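You operate a simulated robot arm through the tools that you are given. There is no shell and no other tool.

You are at the controls of a simulated robot arm. One attempt, no reset.

## Task
Top the tank up into the Fill band with the air on.
Fine: shutter to 100 % and air on before the lid opens; spill nothing; shut the lid, then switch the air off.

Only the result counts: the job must be done as asked and must still hold three seconds after the hand-in. Knocking over, shifting, dropping, spilling or breaking anything else fails it. A push-on lid holds only when it is set on centred and level and pressed home; a screw cap is set on level and turned clockwise until tight.

## Robot
A 7-joint arm with a fingered hand, fixed in place. Base frame: the origin is at the foot of the arm, x ahead of it, y to its left, z up. Readings come in mm, degrees, newtons and seconds.
With the tool pointing down near the work surface it reaches from about 260 to 700 mm from the base axis. Its first joint turns from -166.0 to 166.0 degrees. Payload 4 kg.
Tool frame: the origin (TCP) lies between the finger pads and is the grasp point; the fingertips stand 26 mm ahead of it; z points along the fingers, y is the line along which they close. Largest opening 148 mm; the body of the gripper starts 73 mm behind the TCP. The gripper is a hand of 3 fingers: y runs from the thumb to the fingers, the wrist lies at [0, 0, -239] in the tool frame.
Orientation is that of the tool frame in the base frame, as a unit quaternion [x, y, z, w]. With the fingers straight down and closing along the base's y, the tool's x points along the base's -x, its y along +y and its z along -z.

## Interface
- The arm moves only by the tool servo_tool. Its argument "steps" is a list of rows, each a list of 2 entries, a list of its own where there are three numbers: the turn, a rotation vector about the base's x, y, z in degrees, then the shift along the base's x, y, z in m. In form: [[[ax, ay, az], [x, y, z]], ...]. A call has 1 to 20 rows; each row shifts and turns the commanded pose from where the row before left it. Each row takes 0.2 s and may step no farther than 50 mm and 8.6 degrees from the row before; otherwise, the whole call is refused. Where a pose cannot be reached the arm comes as near as it can. A force on the tool above 40 N (or 10 N above the force at the start of the call, whichever is more), or a blocked arm, ends the call early, and 0.2 s more pass. In this call time passes only in rows, and 0.2 s behind the last. It gives the time, the measured TCP pose, the force on the tool (base axes), the opening and the grip force at its end, in the units of the frame above (readings bear some noise), with the torque about the TCP (base axes, N m) and any sound that the robot's microphone picked up.
- Cameras (640 x 400 px; columns grow to the right, rows downward): "scene" is fixed at [48.7, 501.1, 1332.6]; the picture's right is [0.98, 0.21, 0.00], its down [0.16, -0.75, -0.64] and it looks along [-0.14, 0.63, -0.77] (base axes); focal length 214 px, centre (320, 200). "wrist" rides on the gripper at [68, -39, -90] in the tool frame; the picture's right is [0.50, 0.87, 0.00], its down [-0.66, 0.38, -0.65] and it looks along [-0.57, 0.33, 0.76] (tool axes); focal length 222 px, centre (320, 200). There is no depth. A picture from a camera that has moved, and an enlarged one, comes with that camera's place and axes in the base frame and with its lens.
- camera(camera): a new picture of that camera. It takes no simulated time.
- slide_trunk(by): slides the trunk up (or, below 0, down) by that many mm; the arm rides with it, the base frame stays. It gives what a move gives, with no picture.
- set_fingers(finger1, finger2, thumb_bend): sets how far each is bent, from 0 (flat) to 1 (curled in); at 0.3 the hand is open as for a grip, at 0.7 the pads meet at the TCP. One left out holds its place. A second passes; each finger stops where it meets its share of the squeeze, and holds until it gets a number again. It is the only way to open and close the hand. It gives what a move gives, with no picture; readings hold the bend of each and the force on the fingers (four entries, about 0 where the hand has none), thumb and palm.
- zoom(camera, box): a new picture of the part [left, top, right, bottom] of that camera's present view, enlarged. It takes no simulated time.
- close_job(): hands the job in; it is judged then, once.

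Places have to be worked out from the pictures, the camera data and where the tool is seen. Open the gripper and draw the arm clear of the work before you hand the job in, unless the task says otherwise.

The tools are called after ">>>" as name(argument=value, ...) on one line, values as JSON. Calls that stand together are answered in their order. servo_tool: Moves the arm, as the interface text tells. Its arguments: {"type":"object","properties":{"steps":{"type":"array","items":{"type":"array"}}},"required":["steps"]} The other tools are called the same way: slide_trunk (by) slides the trunk up or down; set_fingers (finger1, finger2, thumb_bend) moves the fingers one by one; camera (camera) takes a picture; zoom (camera, box) takes an enlarged picture of a part of a camera's view; close_job () hands the job in.

At the start:

```text
t: 0.0
tool_pos: [129.8, 372.3, 1259.2]
tool_rot: [0.0, 1.0, -0.001, -0.001]
wrist_force: [-0.6, 0.6, 0.2]
wrist_torque: [0.01, -0.02, 0.01]
opening: 148.0
grasp_force: 0.2
shape: jaw
bend: [0.3, 0.3, 0.3]
finger forces: [0.1, 0.0, 0.1, 0.0, 0.0, 0.0]
trunk travel left (down, up): [-500.0, 90.0]
```

scene: 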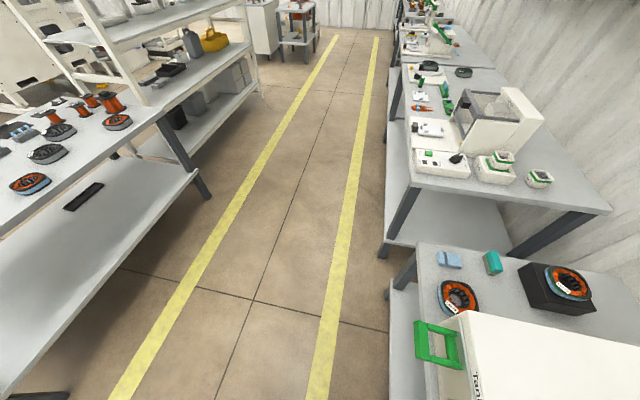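
wrist: 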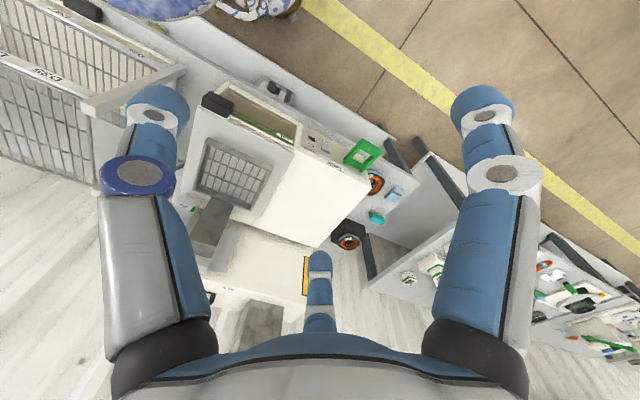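

I start by looking at the work more closely through the wrist and scene cameras before moving anything.

>>> zoom(camera="wrist", box=[180, 60, 420, 210])

>>> zoom(camera="wrist", box=[180, 180, 460, 355])

>>> zoom(camera="scene", box=[400, 230, 640, 400])

>>> zoom(camera="wrist", box=[0, 0, 320, 200])

```text
2.67 times, centred on (300, 135) of wrist
camera zoom: at [62.4, 331.1, 1350.4], right [-0.5, 0.87, 0.0], down [0.66, 0.38, 0.65], along [0.57, 0.33, -0.76], focal length 592 px, centre (373, 373)
```

zoom: 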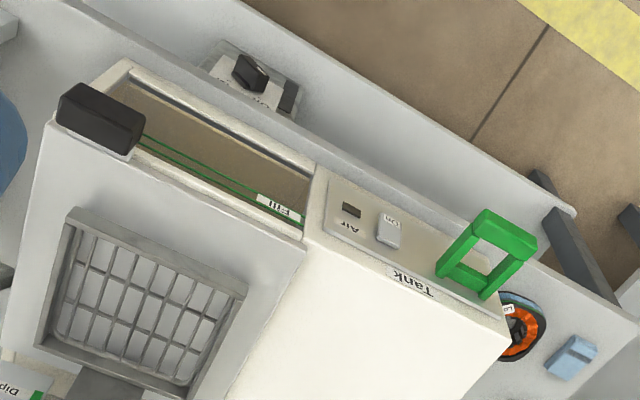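

```text
2.29 times, centred on (320, 268) of wrist
camera zoom: at [62.4, 331.1, 1350.4], right [-0.5, 0.87, 0.0], down [0.66, 0.38, 0.65], along [0.57, 0.33, -0.76], focal length 508 px, centre (320, 46)
```

zoom: 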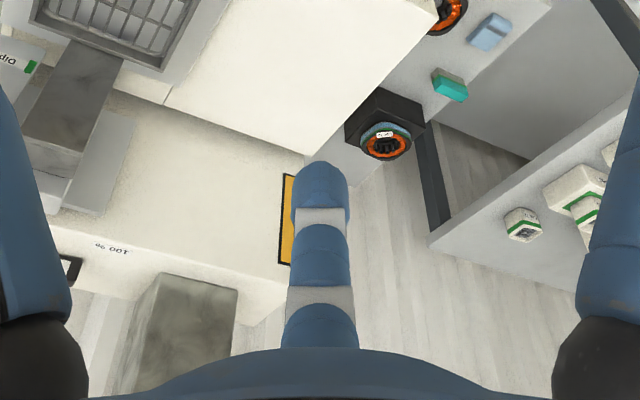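

```text
2.35 times, centred on (520, 315) of scene
camera zoom: at [48.7, 501.1, 1332.6], right [0.98, 0.21, 0.0], down [0.16, -0.75, -0.64], along [-0.14, 0.63, -0.77], focal length 505 px, centre (-151, -71)
```

zoom: 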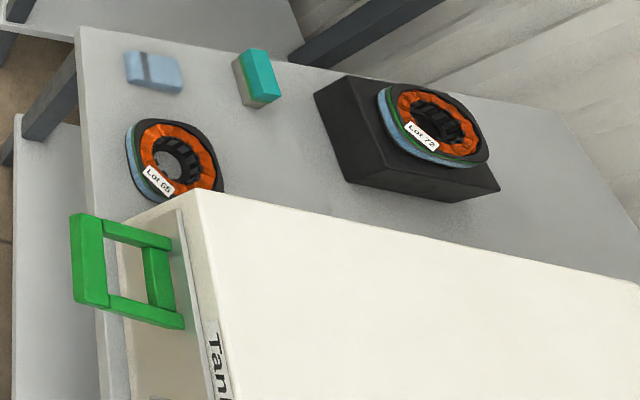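

```text
2.00 times, centred on (160, 100) of wrist
camera zoom: at [62.4, 331.1, 1350.4], right [-0.5, 0.87, 0.0], down [0.66, 0.38, 0.65], along [0.57, 0.33, -0.76], focal length 444 px, centre (640, 400)
```

zoom: 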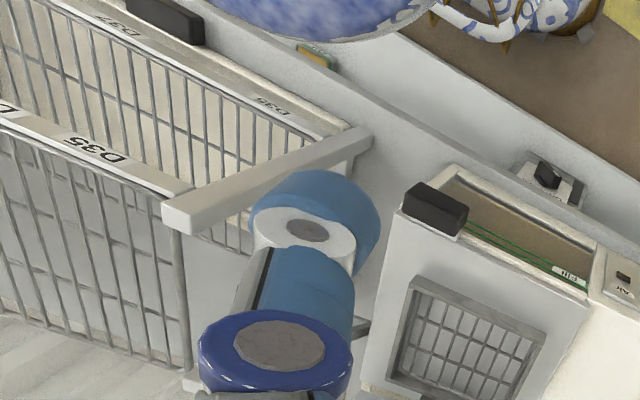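

The tank unit seems to be at about x 300–450, y 150–650, z ~730, but I need more views. I'll move the tool high up to −y so the wrist camera sees the left side of the unit.

>>> servo_tool(steps=[[[0, 0, 0], [0.0, -0.04, 0]], [[0, 0, 0], [0.0, -0.04, 0]], [[0, 0, 0], [0.0, -0.04, 0]], [[0, 0, 0], [0.0, -0.04, 0]], [[0, 0, 0], [0.0, -0.04, 0]], [[0, 0, 0], [0, -0.04, 0]]])

>>> camera(camera="wrist")

>>> camera(camera="scene")

```text
t: 1.4
tool_pos: [129.9, 133.3, 1259.1]
tool_rot: [0.0, 1.0, 0.0, 0.0]
wrist_force: [-0.2, -0.2, -0.2]
wrist_torque: [-0.01, -0.02, -0.01]
opening: 148.1
grasp_force: 0.1
shape: jaw
bend: [0.3, 0.3, 0.3]
finger forces: [0.0, 0.0, 0.1, 0.0, 0.0, 0.0]
trunk travel left (down, up): [-500.0, 90.0]
```

```text
taken
camera wrist: at [63.0, 92.0, 1347.8], right [-0.5, 0.87, 0.0], down [0.66, 0.38, 0.65], along [0.57, 0.33, -0.76], focal length 222 px, centre (320, 200)
```

wrist: 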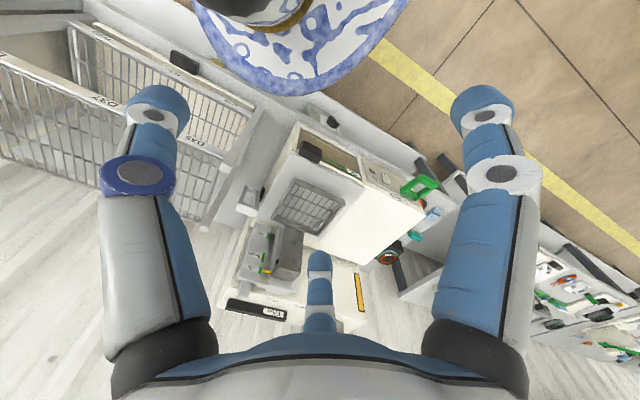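

```text
taken
```

scene: 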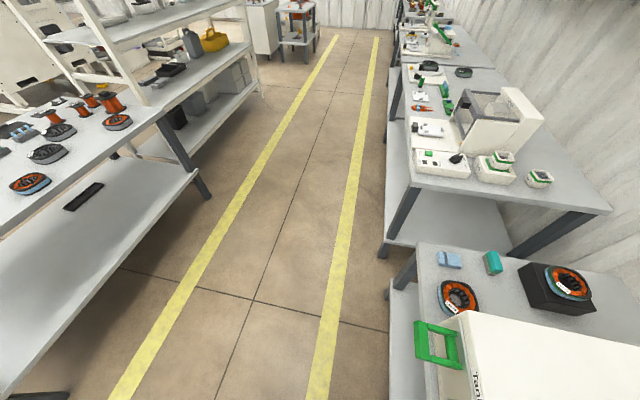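

Good, this view shows more: a grid cover, a back part with vessels, and "Dip" area. I zoom in on the parts.

>>> zoom(camera="wrist", box=[220, 110, 450, 254])

>>> zoom(camera="wrist", box=[210, 200, 400, 330])

>>> zoom(camera="wrist", box=[120, 40, 360, 190])

>>> zoom(camera="wrist", box=[340, 150, 480, 270])

```text
2.78 times, centred on (335, 182) of wrist
camera zoom: at [63.0, 92.0, 1347.8], right [-0.5, 0.87, 0.0], down [0.66, 0.38, 0.65], along [0.57, 0.33, -0.76], focal length 617 px, centre (278, 250)
```

zoom: 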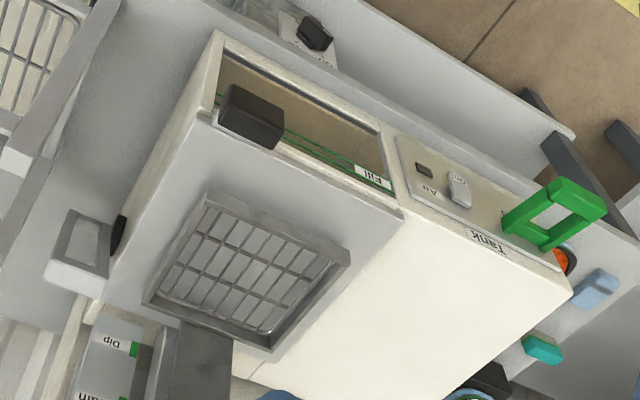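

```text
3.08 times, centred on (305, 265) of wrist
camera zoom: at [63.0, 92.0, 1347.8], right [-0.5, 0.87, 0.0], down [0.66, 0.38, 0.65], along [0.57, 0.33, -0.76], focal length 684 px, centre (366, 0)
```

zoom: 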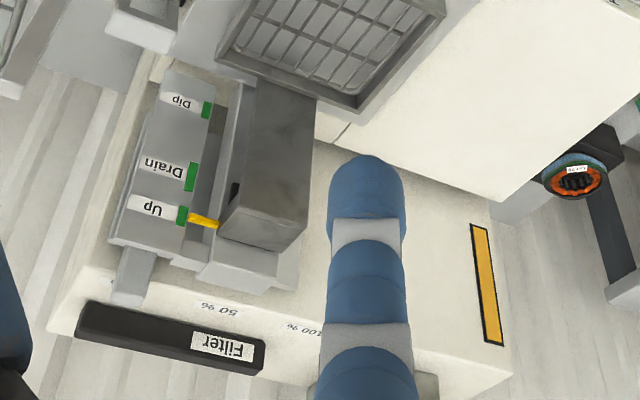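

```text
2.67 times, centred on (240, 115) of wrist
camera zoom: at [63.0, 92.0, 1347.8], right [-0.5, 0.87, 0.0], down [0.66, 0.38, 0.65], along [0.57, 0.33, -0.76], focal length 592 px, centre (533, 427)
```

zoom: 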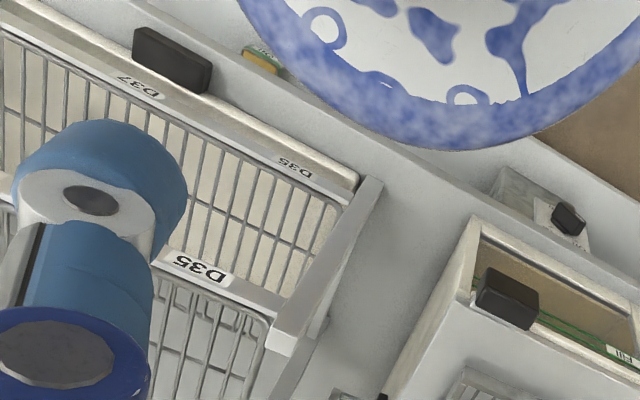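

```text
3.33 times, centred on (410, 210) of wrist
camera zoom: at [63.0, 92.0, 1347.8], right [-0.5, 0.87, 0.0], down [0.66, 0.38, 0.65], along [0.57, 0.33, -0.76], focal length 740 px, centre (20, 167)
```

zoom: 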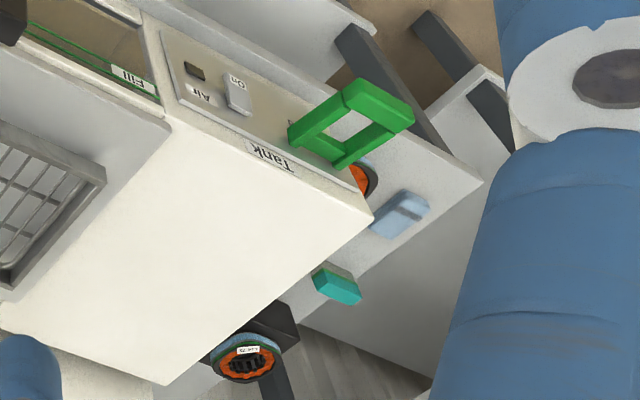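

The machine looks like a dip tank with a tall rear panel (Dip/Drain/Up lift, Filter, 50 %/100 % scale). I'll tilt the tool to look more horizontally and see the rear panel and what is around the base.

>>> servo_tool(steps=[[[0, -8, 0], [0, 0.04, 0]], [[0, -8, 0], [0, 0.04, 0]], [[0, -8, 0], [0, 0.04, 0]], [[0, -8, 0], [0, 0, 0]]])

>>> camera(camera="wrist")

>>> zoom(camera="wrist", box=[160, 60, 400, 210])

>>> zoom(camera="wrist", box=[160, 180, 400, 330])

```text
t: 2.4
tool_pos: [150.7, 243.0, 1262.2]
tool_rot: [0.032, 0.965, -0.001, 0.262]
wrist_force: [0.5, -0.5, -0.8]
wrist_torque: [0.0, 0.01, -0.01]
opening: 147.7
grasp_force: 0.1
shape: jaw
bend: [0.3, 0.3, 0.3]
finger forces: [0.0, 0.0, 0.0, 0.0, 0.0, 0.1]
trunk travel left (down, up): [-500.0, 90.0]
```

```text
taken
camera wrist: at [45.0, 209.5, 1305.1], right [-0.38, 0.9, -0.24], down [0.26, 0.35, 0.9], along [0.89, 0.28, -0.36], focal length 222 px, centre (320, 200)
```

wrist: 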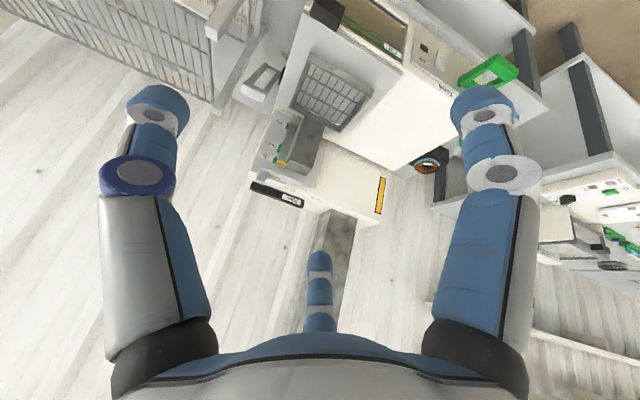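

```text
2.67 times, centred on (280, 135) of wrist
camera zoom: at [45.0, 209.5, 1305.1], right [-0.38, 0.9, -0.24], down [0.26, 0.35, 0.9], along [0.89, 0.28, -0.36], focal length 592 px, centre (427, 373)
```

zoom: 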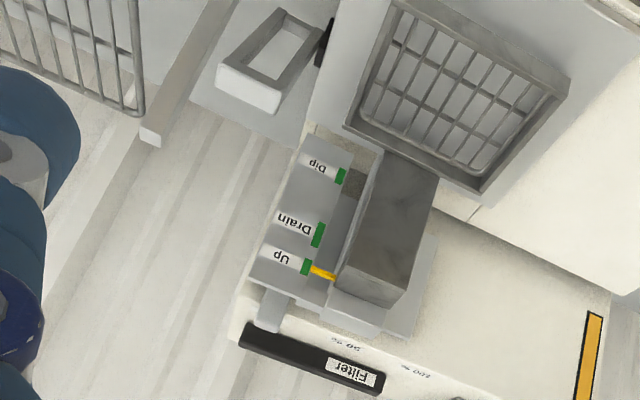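

```text
2.67 times, centred on (280, 255) of wrist
camera zoom: at [45.0, 209.5, 1305.1], right [-0.38, 0.9, -0.24], down [0.26, 0.35, 0.9], along [0.89, 0.28, -0.36], focal length 592 px, centre (427, 53)
```

zoom: 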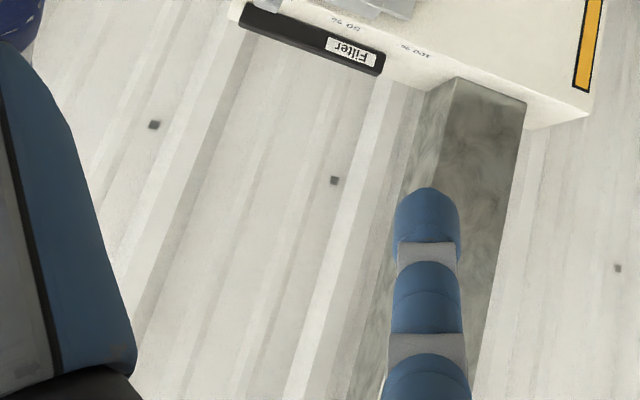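

The grey tab near "Filter" appears to be the shutter at 0 %, with 50 % and 100 % marks to its right. I'll now go lower in front of the machine to see the front face, the Fill window, the knob on the bench and the green handle.

>>> servo_tool(steps=[[[0, 0, 0], [-0.02, 0.03, -0.03]], [[0, 0, 0], [-0.02, 0.03, -0.03]], [[0, 0, 0], [-0.02, 0.03, -0.03]], [[0, 0, 0], [-0.02, 0.03, -0.03]], [[0, 0, 0], [0, 0.03, -0.03]], [[0, 0, 0], [0, 0.03, -0.03]]])

>>> camera(camera="wrist")

>>> camera(camera="scene")

```text
t: 2.9
tool_pos: [151.5, 272.3, 1242.9]
tool_rot: [0.085, 0.964, 0.017, 0.252]
wrist_force: [0.2, -0.4, 0.1]
wrist_torque: [-0.01, 0.02, 0.0]
opening: 148.0
grasp_force: 0.0
shape: jaw
bend: [0.3, 0.3, 0.3]
finger forces: [0.1, 0.0, 0.1, 0.0, 0.1, 0.0]
trunk travel left (down, up): [-500.0, 90.0]
stopped in row 2: the arm was blocked; the commanded pose is now the measured one
```

```text
taken
camera wrist: at [44.2, 245.3, 1285.9], right [-0.29, 0.94, -0.18], down [0.3, 0.27, 0.91], along [0.91, 0.22, -0.36], focal length 222 px, centre (320, 200)
```

wrist: 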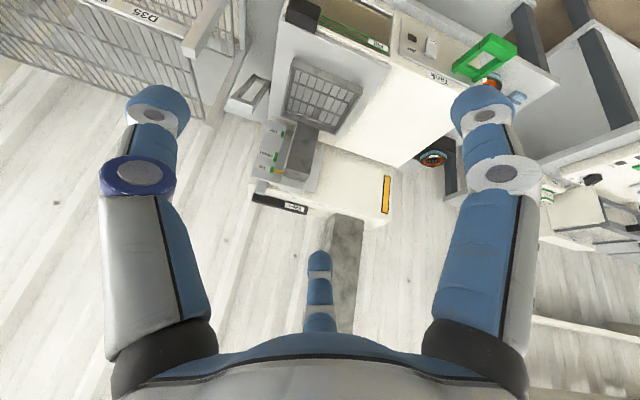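

```text
taken
```

scene: 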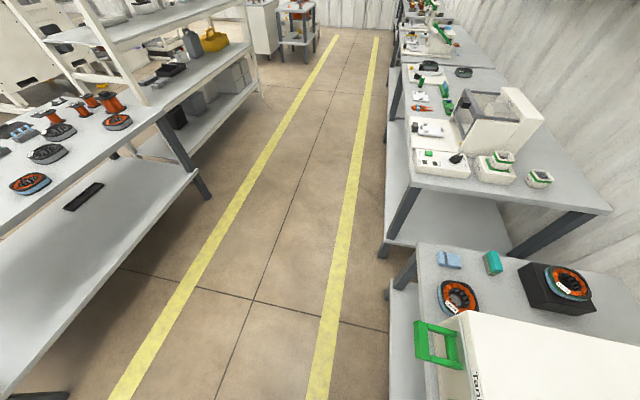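

The arm is at its folded limit here, so I'll lower the trunk instead; at z ≈ 1040 the tool remains above and in front of the machine.

>>> slide_trunk(by=-200)

>>> camera(camera="wrist")

>>> zoom(camera="wrist", box=[220, 0, 540, 200])

```text
t: 5.1
tool_pos: [152.7, 273.2, 1042.3]
tool_rot: [0.085, 0.964, 0.016, 0.253]
wrist_force: [-0.4, -0.7, 0.2]
wrist_torque: [-0.03, 0.04, 0.01]
opening: 148.0
grasp_force: 0.0
shape: jaw
bend: [0.3, 0.3, 0.3]
finger forces: [0.1, 0.0, 0.1, 0.1, 0.1, 0.1]
trunk travel left (down, up): [-300.0, 290.0]
```

```text
taken
camera wrist: at [44.7, 245.1, 1085.8], right [-0.29, 0.94, -0.18], down [0.3, 0.27, 0.92], along [0.91, 0.22, -0.36], focal length 222 px, centre (320, 200)
```

wrist: 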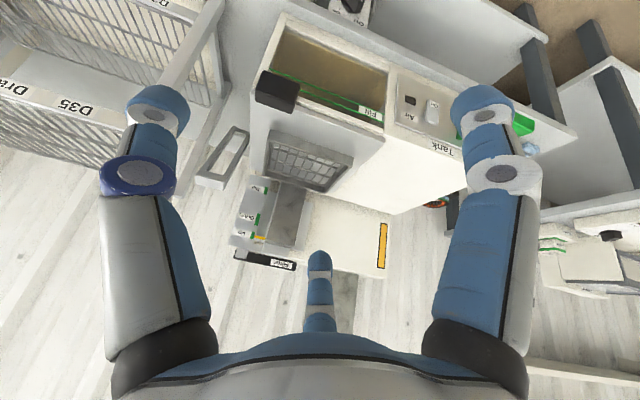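

```text
2.00 times, centred on (380, 100) of wrist
camera zoom: at [44.7, 245.1, 1085.8], right [-0.29, 0.94, -0.18], down [0.3, 0.27, 0.92], along [0.91, 0.22, -0.36], focal length 444 px, centre (200, 400)
```

zoom: 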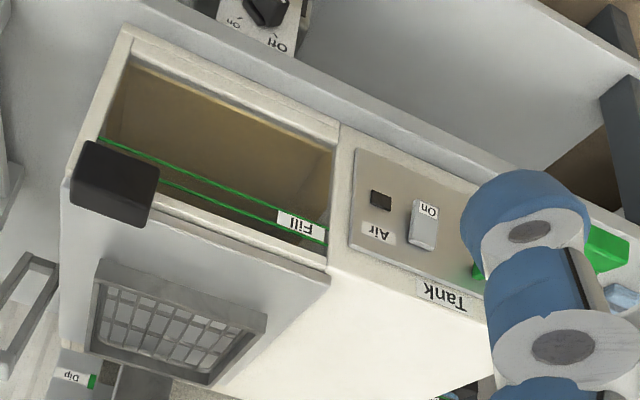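

The front now shows: window with Fill lines, Air rocker with indicator, "Tank" label, an On/Off knob below, and the black lid handle. I'll straighten the tool, yaw it −80°, and move toward +y for a view of the green handle and front from the right.

>>> servo_tool(steps=[[[0, 7.5, 0], [0.02, 0.0, 0]], [[0, 7.5, 0], [0.02, 0.0, 0]], [[0, 7.5, 0], [0.02, 0.02, 0]], [[0, 7.5, 0], [0.02, 0.02, 0]], [[0, 0, -8], [0.0, 0.03, 0]], [[0, 0, -8], [0.0, 0.03, 0]], [[0, 0, -8], [0.0, 0.03, 0]], [[0, 0, -8], [0.0, 0.03, 0]], [[0, 0, -8], [0.0, 0.03, 0]], [[0, 0, -8], [0.0, 0.03, 0]], [[0, 0, -8], [0.0, 0.03, 0]], [[0, 0, -8], [0.0, 0.03, 0]], [[0, 0, -8], [0.0, 0.02, 0]], [[0, 0, -8], [0, 0, 0]]])

>>> camera(camera="wrist")

>>> camera(camera="scene")

```text
t: 8.1
tool_pos: [212.9, 513.5, 1004.0]
tool_rot: [0.704, 0.71, -0.006, -0.009]
wrist_force: [0.7, 0.1, -0.3]
wrist_torque: [0.01, 0.04, -0.03]
opening: 148.0
grasp_force: 0.2
shape: jaw
bend: [0.3, 0.3, 0.3]
finger forces: [0.0, 0.1, 0.0, 0.1, 0.0, 0.1]
out of reach, approached as far as the arm can: row 10, 11, 12
trunk travel left (down, up): [-300.0, 290.0]
```

```text
taken
camera wrist: at [175.1, 579.2, 1094.7], right [0.86, 0.51, -0.01], down [0.4, -0.65, 0.64], along [0.32, -0.56, -0.77], focal length 222 px, centre (320, 200)
```

wrist: 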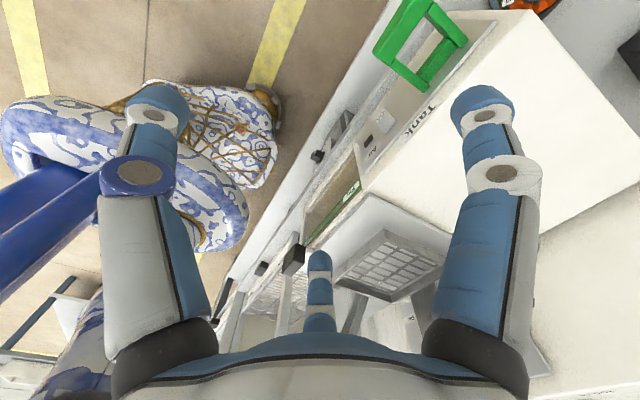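

```text
taken
```

scene: 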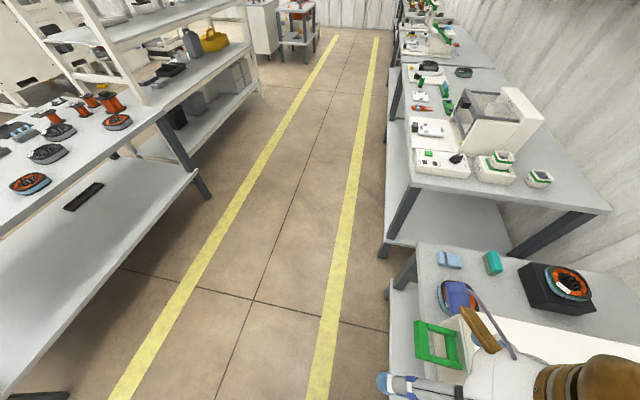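

Now the green handle is in view from the other side; the patterned blue parts are the robot itself. I zoom in.

>>> zoom(camera="wrist", box=[300, 0, 540, 150])

>>> zoom(camera="wrist", box=[200, 120, 480, 320])

>>> zoom(camera="wrist", box=[400, 180, 640, 400])

```text
2.67 times, centred on (420, 75) of wrist
camera zoom: at [175.1, 579.2, 1094.7], right [0.86, 0.51, -0.01], down [0.4, -0.65, 0.64], along [0.32, -0.56, -0.77], focal length 592 px, centre (53, 533)
```

zoom: 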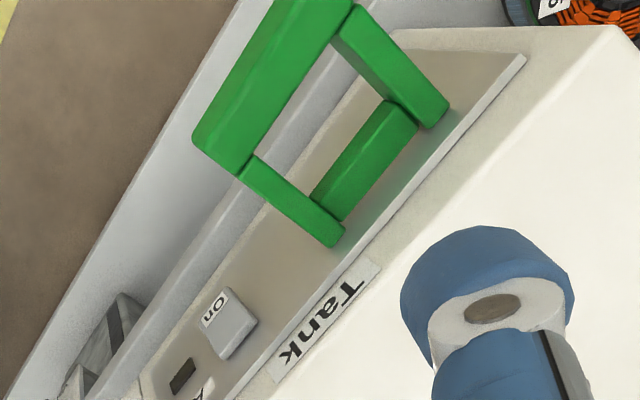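

```text
2.00 times, centred on (340, 220) of wrist
camera zoom: at [175.1, 579.2, 1094.7], right [0.86, 0.51, -0.01], down [0.4, -0.65, 0.64], along [0.32, -0.56, -0.77], focal length 444 px, centre (280, 160)
```

zoom: 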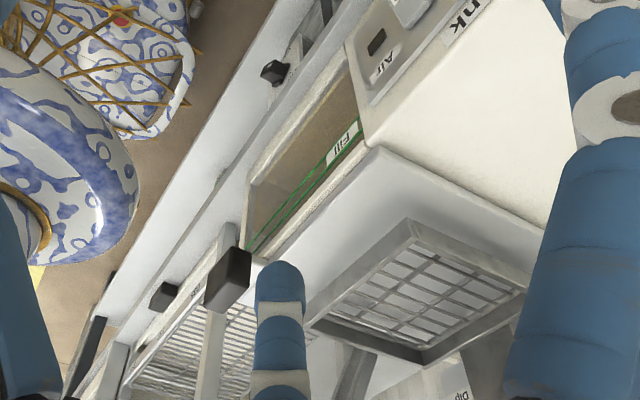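

```text
1.82 times, centred on (520, 290) of wrist
camera zoom: at [175.1, 579.2, 1094.7], right [0.86, 0.51, -0.01], down [0.4, -0.65, 0.64], along [0.32, -0.56, -0.77], focal length 404 px, centre (-44, 36)
```

zoom: 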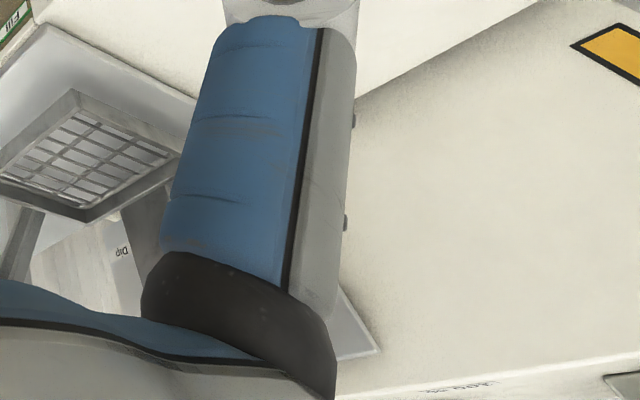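

The green handle, Air rocker and indicator are all on one panel. Next I go toward −y with the same yaw to look at the left side of the machine and whatever stands there.

>>> servo_tool(steps=[[[0, 0, 0], [0.01, -0.035, 0.005]], [[0, 0, 0], [0.01, -0.035, 0.005]], [[0, 0, 0], [0.01, -0.035, 0.005]], [[0, 0, 0], [0.01, -0.035, 0.005]], [[0, 0, 0], [0.01, -0.035, 0.005]], [[0, 0, 0], [0.01, -0.035, 0.005]], [[0, 0, 0], [0.01, -0.035, 0.005]], [[0, 0, 0], [0.01, -0.035, 0.005]]])

>>> camera(camera="wrist")

>>> zoom(camera="wrist", box=[180, 150, 480, 338])

>>> zoom(camera="wrist", box=[200, 0, 520, 200])

```text
t: 9.9
tool_pos: [289.8, 232.2, 1044.6]
tool_rot: [0.703, 0.711, -0.005, -0.01]
wrist_force: [0.0, 0.1, -0.3]
wrist_torque: [-0.03, 0.0, -0.02]
opening: 148.0
grasp_force: 0.0
shape: jaw
bend: [0.3, 0.3, 0.3]
finger forces: [0.0, 0.0, 0.0, 0.1, 0.0, 0.1]
trunk travel left (down, up): [-300.0, 290.0]
```

```text
taken
camera wrist: at [252.4, 296.3, 1136.7], right [0.86, 0.51, -0.01], down [0.4, -0.65, 0.64], along [0.32, -0.56, -0.77], focal length 222 px, centre (320, 200)
```

wrist: 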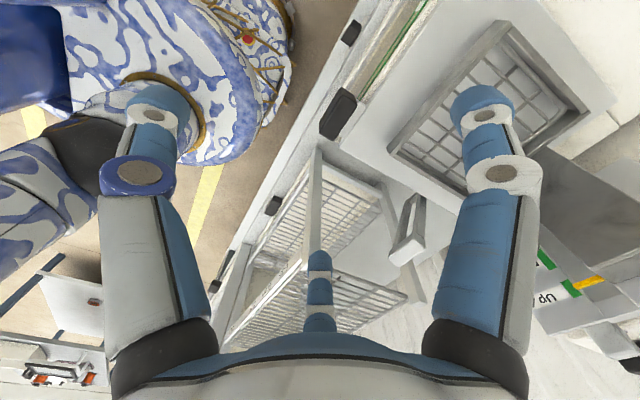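

```text
2.13 times, centred on (330, 244) of wrist
camera zoom: at [252.4, 296.3, 1136.7], right [0.86, 0.51, -0.01], down [0.4, -0.65, 0.64], along [0.32, -0.56, -0.77], focal length 473 px, centre (299, 106)
```

zoom: 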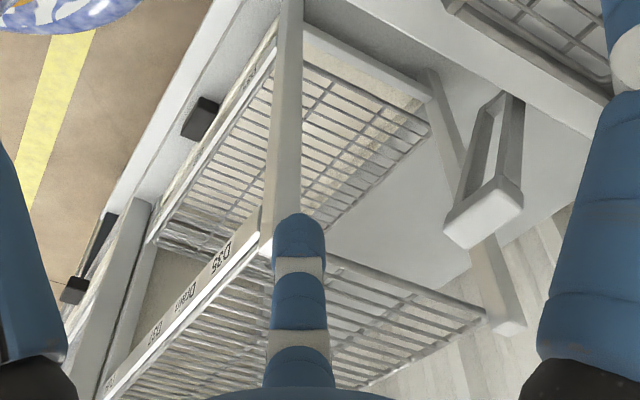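

```text
2.00 times, centred on (360, 100) of wrist
camera zoom: at [252.4, 296.3, 1136.7], right [0.86, 0.51, -0.01], down [0.4, -0.65, 0.64], along [0.32, -0.56, -0.77], focal length 444 px, centre (240, 400)
```

zoom: 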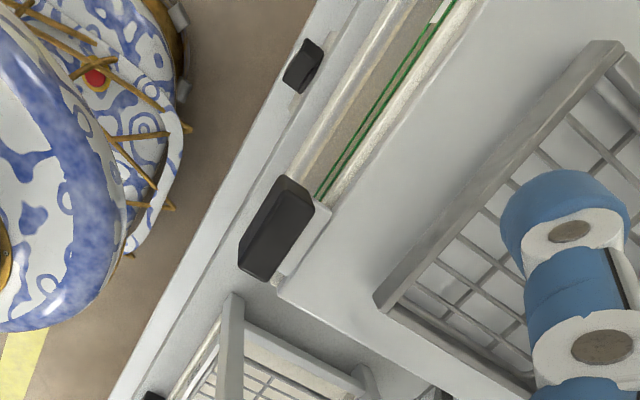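

The rack on the left has wire trays; the loop at about (526,125,875) belongs to the lift. Now I want a close look at the front: I'll yaw back to 0 and draw the tool back to x≈190, then lower the trunk.

>>> servo_tool(steps=[[[0, 0, 8], [-0.02, 0, 0]], [[0, 0, 8], [-0.02, 0, 0]], [[0, 0, 8], [-0.02, 0, 0]], [[0, 0, 8], [-0.02, 0, 0]], [[0, 0, 8], [-0.02, 0, 0]], [[0, 0, 8], [0, 0, 0]], [[0, 0, 8], [0, 0, 0]], [[0, 0, 8], [0, 0, 0]], [[0, 0, 8], [0, 0, 0]], [[0, 0, 8], [0, 0, 0]], [[0, 0, 8], [0, 0, 0]]])

>>> slide_trunk(by=-200)

>>> camera(camera="wrist")

>>> zoom(camera="wrist", box=[200, 0, 480, 175])

>>> zoom(camera="wrist", box=[180, 120, 460, 295])

```text
t: 12.3
tool_pos: [191.6, 232.5, 1044.7]
tool_rot: [0.01, 1.0, -0.01, -0.002]
wrist_force: [-0.4, 0.2, 0.1]
wrist_torque: [-0.03, -0.03, 0.0]
opening: 148.0
grasp_force: 0.1
shape: jaw
bend: [0.3, 0.3, 0.3]
finger forces: [0.0, 0.1, 0.1, 0.0, 0.1, 0.0]
trunk travel left (down, up): [-300.0, 290.0]
```

```text
t: 14.4
tool_pos: [191.0, 231.8, 846.0]
tool_rot: [0.011, 1.0, -0.011, -0.002]
wrist_force: [0.7, -0.9, -0.1]
wrist_torque: [-0.01, 0.01, 0.01]
opening: 147.8
grasp_force: 0.1
shape: jaw
bend: [0.3, 0.3, 0.3]
finger forces: [0.1, 0.0, 0.0, 0.0, 0.0, 0.0]
trunk travel left (down, up): [-100.0, 490.0]
```

```text
taken
camera wrist: at [123.8, 195.4, 936.2], right [-0.48, 0.88, -0.01], down [0.67, 0.38, 0.64], along [0.57, 0.3, -0.77], focal length 222 px, centre (320, 200)
```

wrist: 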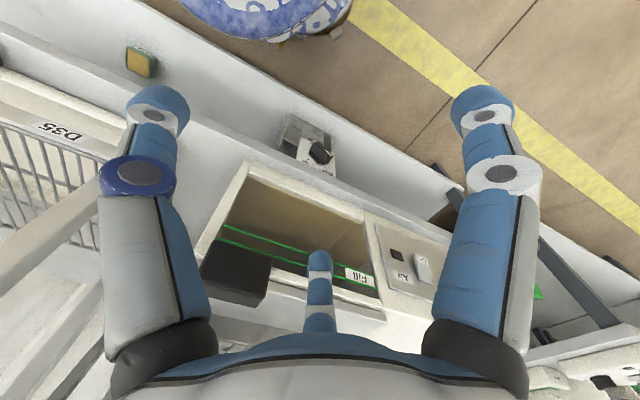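

```text
2.29 times, centred on (340, 88) of wrist
camera zoom: at [123.8, 195.4, 936.2], right [-0.48, 0.88, -0.01], down [0.67, 0.38, 0.64], along [0.57, 0.3, -0.77], focal length 508 px, centre (274, 457)
```

zoom: 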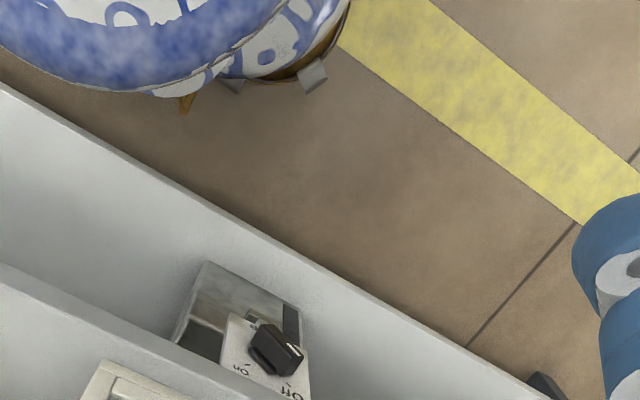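

```text
2.29 times, centred on (320, 208) of wrist
camera zoom: at [123.8, 195.4, 936.2], right [-0.48, 0.88, -0.01], down [0.67, 0.38, 0.64], along [0.57, 0.3, -0.77], focal length 508 px, centre (320, 183)
```

zoom: 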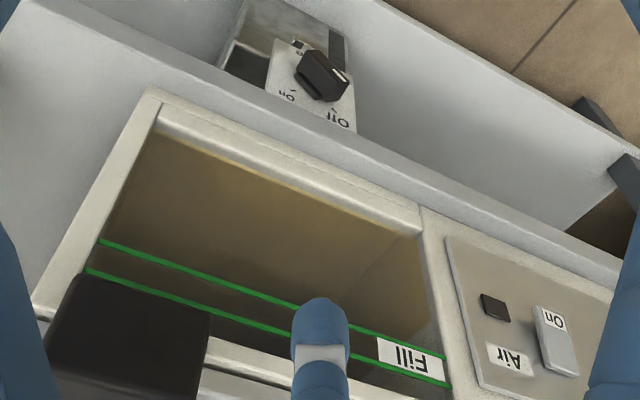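

The On/Off knob box sits on the lower shelf beneath the bench top. I zoom tightly on the window to find the present liquid level and on the knob, panel and lid handle.

>>> zoom(camera="wrist", box=[200, 150, 390, 270])

>>> zoom(camera="wrist", box=[265, 105, 365, 185])

>>> zoom(camera="wrist", box=[360, 210, 450, 310])

>>> zoom(camera="wrist", box=[0, 0, 200, 125])

```text
3.33 times, centred on (295, 210) of wrist
camera zoom: at [123.8, 195.4, 936.2], right [-0.48, 0.88, -0.01], down [0.67, 0.38, 0.64], along [0.57, 0.3, -0.77], focal length 740 px, centre (403, 167)
```

zoom: 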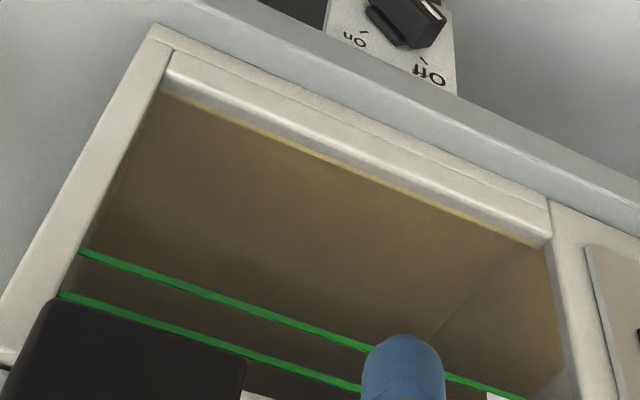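

```text
5.00 times, centred on (315, 145) of wrist
camera zoom: at [123.8, 195.4, 936.2], right [-0.48, 0.88, -0.01], down [0.67, 0.38, 0.64], along [0.57, 0.3, -0.77], focal length 1111 px, centre (345, 475)
```

zoom: 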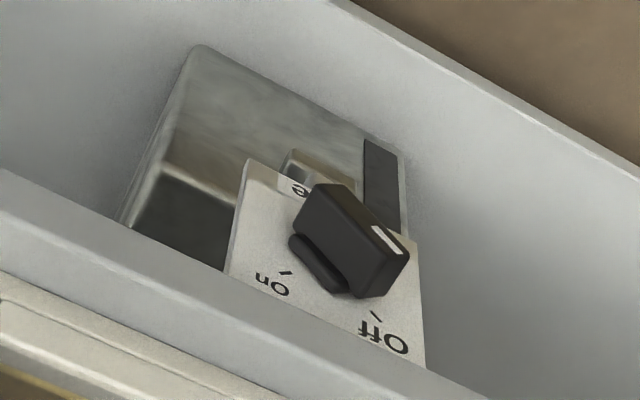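

```text
4.00 times, centred on (405, 260) of wrist
camera zoom: at [123.8, 195.4, 936.2], right [-0.48, 0.88, -0.01], down [0.67, 0.38, 0.64], along [0.57, 0.3, -0.77], focal length 888 px, centre (-20, -40)
```

zoom: 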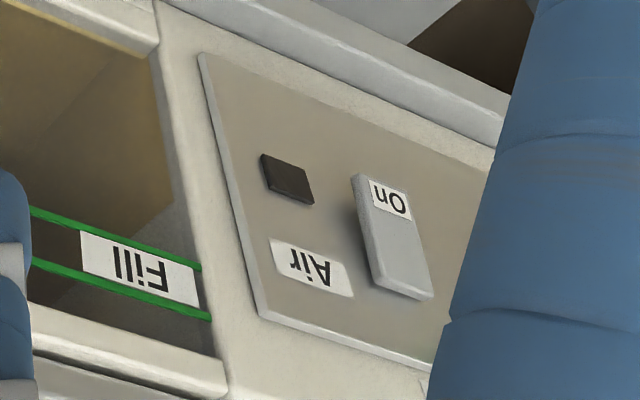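

```text
3.20 times, centred on (100, 62) of wrist
camera zoom: at [123.8, 195.4, 936.2], right [-0.48, 0.88, -0.01], down [0.67, 0.38, 0.64], along [0.57, 0.3, -0.77], focal length 711 px, centre (1024, 640)
```

zoom: 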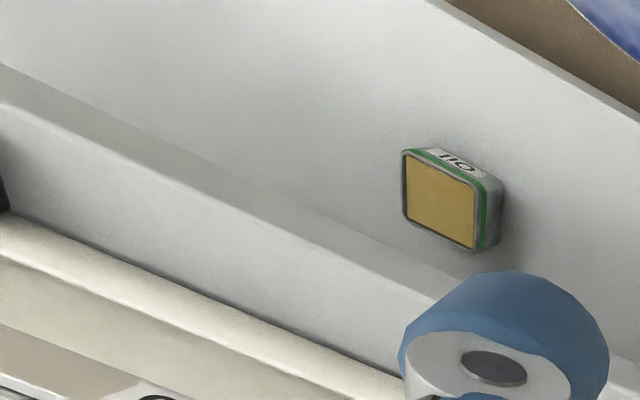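

There's a small open vessel with golden liquid labelled something like "Oil" on a lower shelf at roughly (440,−195,250) – that is likely the top-up source. I'll raise the trunk for clearance over the rack and move over toward −y to look at it closely.

>>> slide_trunk(by=200)

>>> servo_tool(steps=[[[0, 0, -5], [0.015, -0.025, 0]], [[0, 0, -5], [0.015, -0.025, 0]], [[0, 0, -5], [0.015, -0.025, 0]], [[0, 0, -5], [0.015, -0.025, 0]], [[0, 0, -5], [0.015, -0.025, 0]], [[0, 0, -5], [0.015, -0.025, 0]], [[0, 0, 0], [0.0, -0.035, 0]], [[0, 0, 0], [0.0, -0.035, 0]], [[0, 0, 0], [0.0, -0.035, 0]], [[0, 0, 0], [0.0, -0.035, 0]]])

>>> camera(camera="wrist")

>>> zoom(camera="wrist", box=[160, 0, 480, 200])

```text
t: 16.6
tool_pos: [191.4, 233.0, 1044.6]
tool_rot: [0.011, 1.0, -0.011, -0.002]
wrist_force: [-0.2, -0.4, 0.5]
wrist_torque: [-0.01, -0.02, 0.02]
opening: 147.8
grasp_force: 0.1
shape: jaw
bend: [0.3, 0.3, 0.3]
finger forces: [0.0, 0.0, 0.0, 0.1, 0.0, 0.0]
trunk travel left (down, up): [-300.0, 290.0]
```

```text
t: 18.8
tool_pos: [284.9, -58.4, 1043.4]
tool_rot: [0.27, 0.963, -0.009, -0.005]
wrist_force: [-0.2, 0.1, -0.1]
wrist_torque: [-0.02, 0.02, 0.0]
opening: 147.9
grasp_force: 0.0
shape: jaw
bend: [0.3, 0.3, 0.3]
finger forces: [0.1, 0.0, 0.0, 0.2, 0.0, 0.1]
trunk travel left (down, up): [-300.0, 290.0]
```

```text
taken
camera wrist: at [208.0, -57.2, 1135.3], right [0.02, 1.0, -0.02], down [0.77, -0.01, 0.64], along [0.64, -0.03, -0.77], focal length 222 px, centre (320, 200)
```

wrist: 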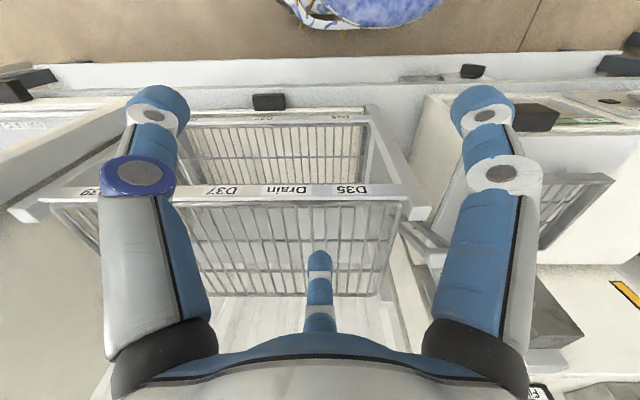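

```text
2.00 times, centred on (320, 100) of wrist
camera zoom: at [208.0, -57.2, 1135.3], right [0.02, 1.0, -0.02], down [0.77, -0.01, 0.64], along [0.64, -0.03, -0.77], focal length 444 px, centre (320, 400)
```

zoom: 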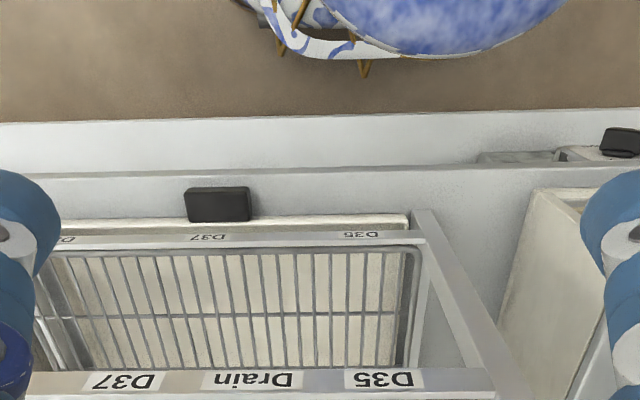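

From here the vessel is hidden under the bench edge, so it stands on the lower shelf beneath the bench top. I'll go in front of the rack (x≈235, y≈−170), lower the trunk and look under the bench.

>>> servo_tool(steps=[[[0, 0, 0], [-0.013, -0.03, 0]], [[0, 0, 0], [-0.013, -0.03, 0]], [[0, 0, 0], [-0.013, -0.03, 0]], [[0, 0, 0], [-0.013, -0.03, 0]]])

>>> slide_trunk(by=-250)

>>> camera(camera="wrist")

>>> zoom(camera="wrist", box=[160, 0, 480, 200])

```text
t: 19.8
tool_pos: [230.7, -178.9, 1046.5]
tool_rot: [0.27, 0.963, -0.009, -0.005]
wrist_force: [0.1, 0.3, 0.3]
wrist_torque: [0.0, -0.01, -0.01]
opening: 147.9
grasp_force: 0.1
shape: jaw
bend: [0.3, 0.3, 0.3]
finger forces: [0.0, 0.0, 0.0, 0.0, 0.0, 0.0]
trunk travel left (down, up): [-300.0, 290.0]
```

```text
t: 22.4
tool_pos: [231.5, -178.1, 797.2]
tool_rot: [0.27, 0.963, -0.008, -0.005]
wrist_force: [0.8, -0.1, -0.3]
wrist_torque: [-0.04, 0.02, 0.02]
opening: 148.0
grasp_force: 0.1
shape: jaw
bend: [0.3, 0.3, 0.3]
finger forces: [0.0, 0.1, 0.1, 0.0, 0.1, 0.0]
trunk travel left (down, up): [-50.0, 540.0]
```

```text
taken
camera wrist: at [154.4, -176.4, 887.8], right [0.02, 1.0, -0.01], down [0.77, -0.01, 0.64], along [0.64, -0.03, -0.77], focal length 222 px, centre (320, 200)
```

wrist: 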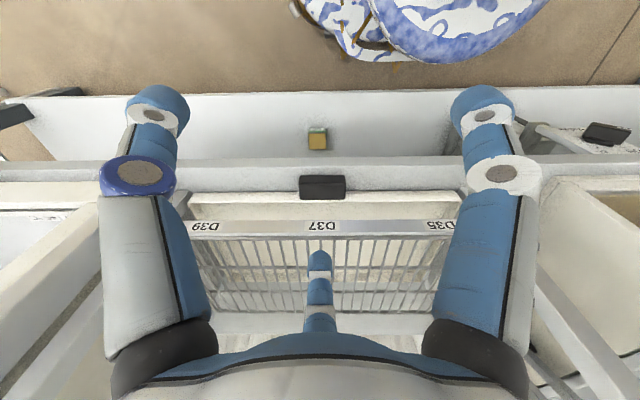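

```text
2.00 times, centred on (320, 100) of wrist
camera zoom: at [154.4, -176.4, 887.8], right [0.02, 1.0, -0.01], down [0.77, -0.01, 0.64], along [0.64, -0.03, -0.77], focal length 444 px, centre (320, 400)
```

zoom: 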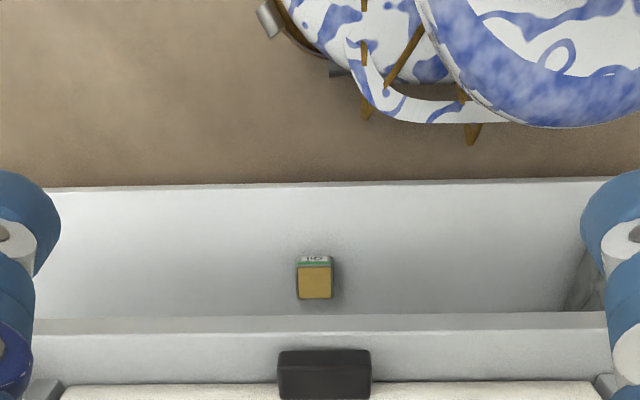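

The tub is now visible at about (442,−204,240); the bench top edge is at x≈335, z≈591. I zoom in tightly on it and on the other items around.

>>> zoom(camera="wrist", box=[290, 115, 346, 157])

>>> zoom(camera="wrist", box=[480, 80, 640, 200])

>>> zoom(camera="wrist", box=[0, 60, 140, 250])

```text
9.52 times, centred on (318, 136) of wrist
camera zoom: at [154.4, -176.4, 887.8], right [0.02, 1.0, -0.01], down [0.77, -0.01, 0.64], along [0.64, -0.03, -0.77], focal length 2116 px, centre (339, 810)
```

zoom: 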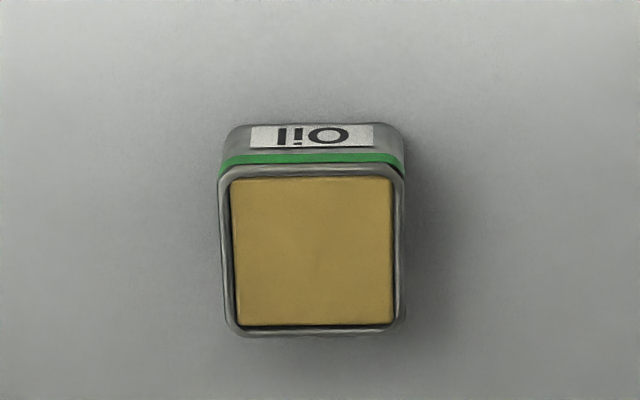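

```text
3.33 times, centred on (560, 140) of wrist
camera zoom: at [154.4, -176.4, 887.8], right [0.02, 1.0, -0.01], down [0.77, -0.01, 0.64], along [0.64, -0.03, -0.77], focal length 740 px, centre (-480, 400)
```

zoom: 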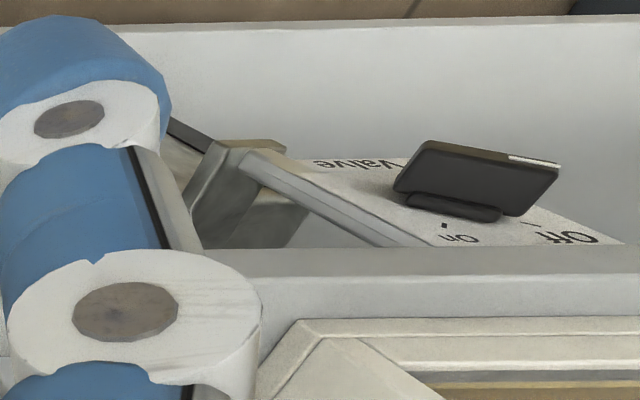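

```text
2.11 times, centred on (70, 155) of wrist
camera zoom: at [154.4, -176.4, 887.8], right [0.02, 1.0, -0.01], down [0.77, -0.01, 0.64], along [0.64, -0.03, -0.77], focal length 468 px, centre (846, 295)
```

zoom: 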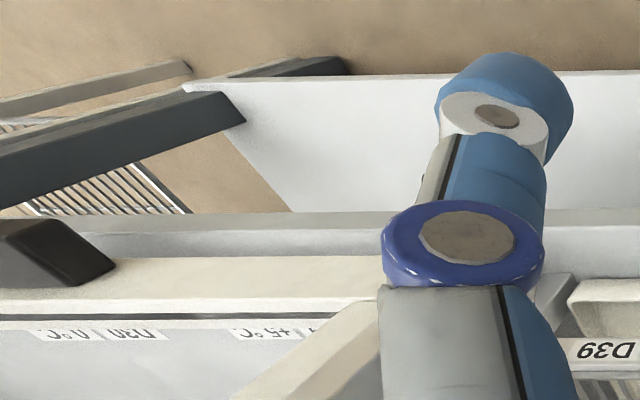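

The knob is a "Valve" (On/Off) and the tub is labelled "Oil". I need to see the piping of the valve, the level in the window and the green handle from low in front, so I go back to y≈235 and lower.

>>> servo_tool(steps=[[[0, 0, 0], [0.015, 0.045, 0]], [[0, 0, 0], [0.015, 0.045, 0]], [[0, 0, 0], [0.015, 0.045, 0]], [[0, 0, 0], [0.0, 0.045, 0]], [[0, 0, 0], [-0.015, 0.045, 0]], [[0, 0, 0], [-0.02, 0.045, 0]], [[0, 0, 0], [-0.02, 0.045, 0]], [[0, 0, 0], [-0.02, 0.045, -0.02]], [[0, 0, 0], [0, 0.035, -0.04]], [[0, 0, 0], [0, 0, -0.04]], [[0, 0, 0], [0, 0, -0.04]]])

>>> camera(camera="wrist")

>>> zoom(camera="wrist", box=[180, 40, 500, 240])

```text
refused: row 8 steps farther than a row can; nothing moved
```

```text
taken
camera wrist: at [154.4, -176.4, 887.8], right [0.02, 1.0, -0.01], down [0.77, -0.01, 0.64], along [0.64, -0.03, -0.77], focal length 222 px, centre (320, 200)
```

wrist: 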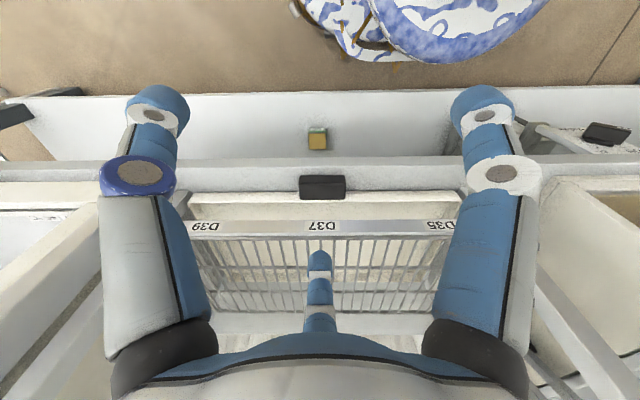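

```text
2.00 times, centred on (340, 140) of wrist
camera zoom: at [154.4, -176.4, 887.8], right [0.02, 1.0, -0.01], down [0.77, -0.01, 0.64], along [0.64, -0.03, -0.77], focal length 444 px, centre (280, 320)
```

zoom: 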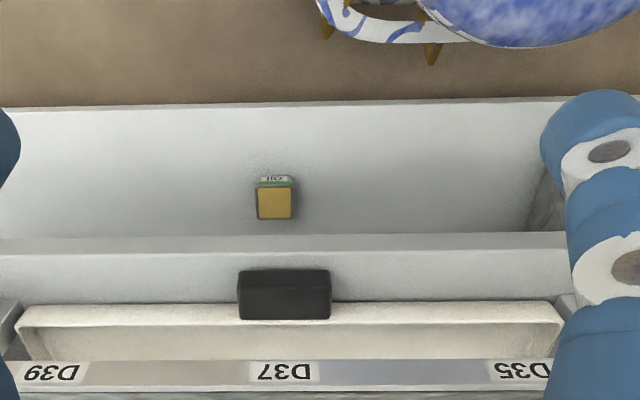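

One row was too long by a hair, so nothing moved. I repeat the same travel with shorter steps.

>>> servo_tool(steps=[[[0, 0, 0], [0.015, 0.045, 0]], [[0, 0, 0], [0.015, 0.045, 0]], [[0, 0, 0], [0.015, 0.045, 0]], [[0, 0, 0], [0.0, 0.045, 0]], [[0, 0, 0], [-0.015, 0.045, 0]], [[0, 0, 0], [-0.02, 0.045, 0]], [[0, 0, 0], [-0.02, 0.045, 0]], [[0, 0, 0], [-0.02, 0.045, 0]], [[0, 0, 0], [0, 0.035, -0.03]], [[0, 0, 0], [0, 0, -0.045]], [[0, 0, 0], [0, 0, -0.045]]])

>>> camera(camera="wrist")

>>> zoom(camera="wrist", box=[180, 40, 500, 240])

```text
t: 24.8
tool_pos: [197.8, 219.1, 676.5]
tool_rot: [0.27, 0.963, -0.009, -0.006]
wrist_force: [0.5, -0.4, -0.3]
wrist_torque: [0.0, -0.04, 0.0]
opening: 147.9
grasp_force: 0.1
shape: jaw
bend: [0.3, 0.3, 0.3]
finger forces: [0.1, 0.0, 0.0, 0.0, 0.0, 0.0]
trunk travel left (down, up): [-50.0, 540.0]
```

```text
taken
camera wrist: at [121.6, 220.9, 767.0], right [0.02, 1.0, -0.01], down [0.77, -0.01, 0.64], along [0.64, -0.03, -0.77], focal length 222 px, centre (320, 200)
```

wrist: 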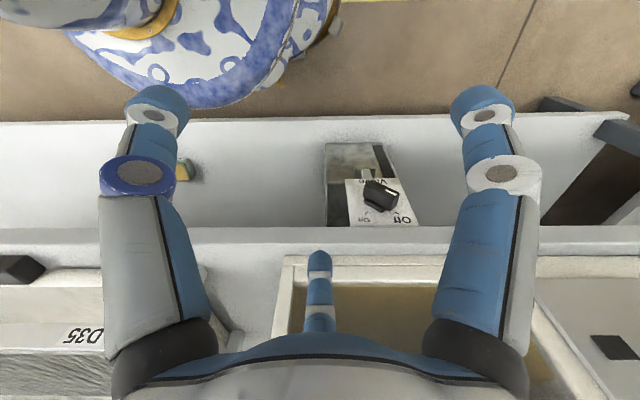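

```text
2.00 times, centred on (340, 140) of wrist
camera zoom: at [121.6, 220.9, 767.0], right [0.02, 1.0, -0.01], down [0.77, -0.01, 0.64], along [0.64, -0.03, -0.77], focal length 444 px, centre (280, 320)
```

zoom: 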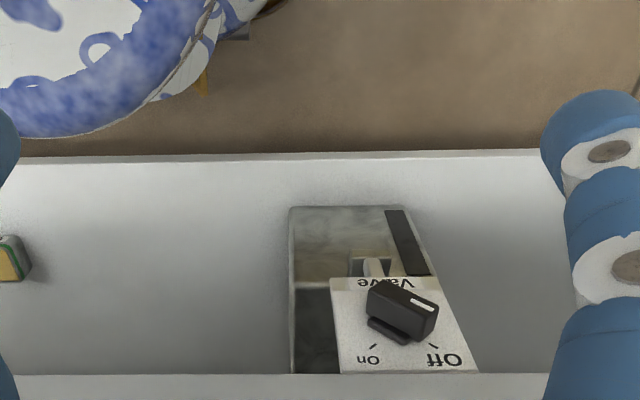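

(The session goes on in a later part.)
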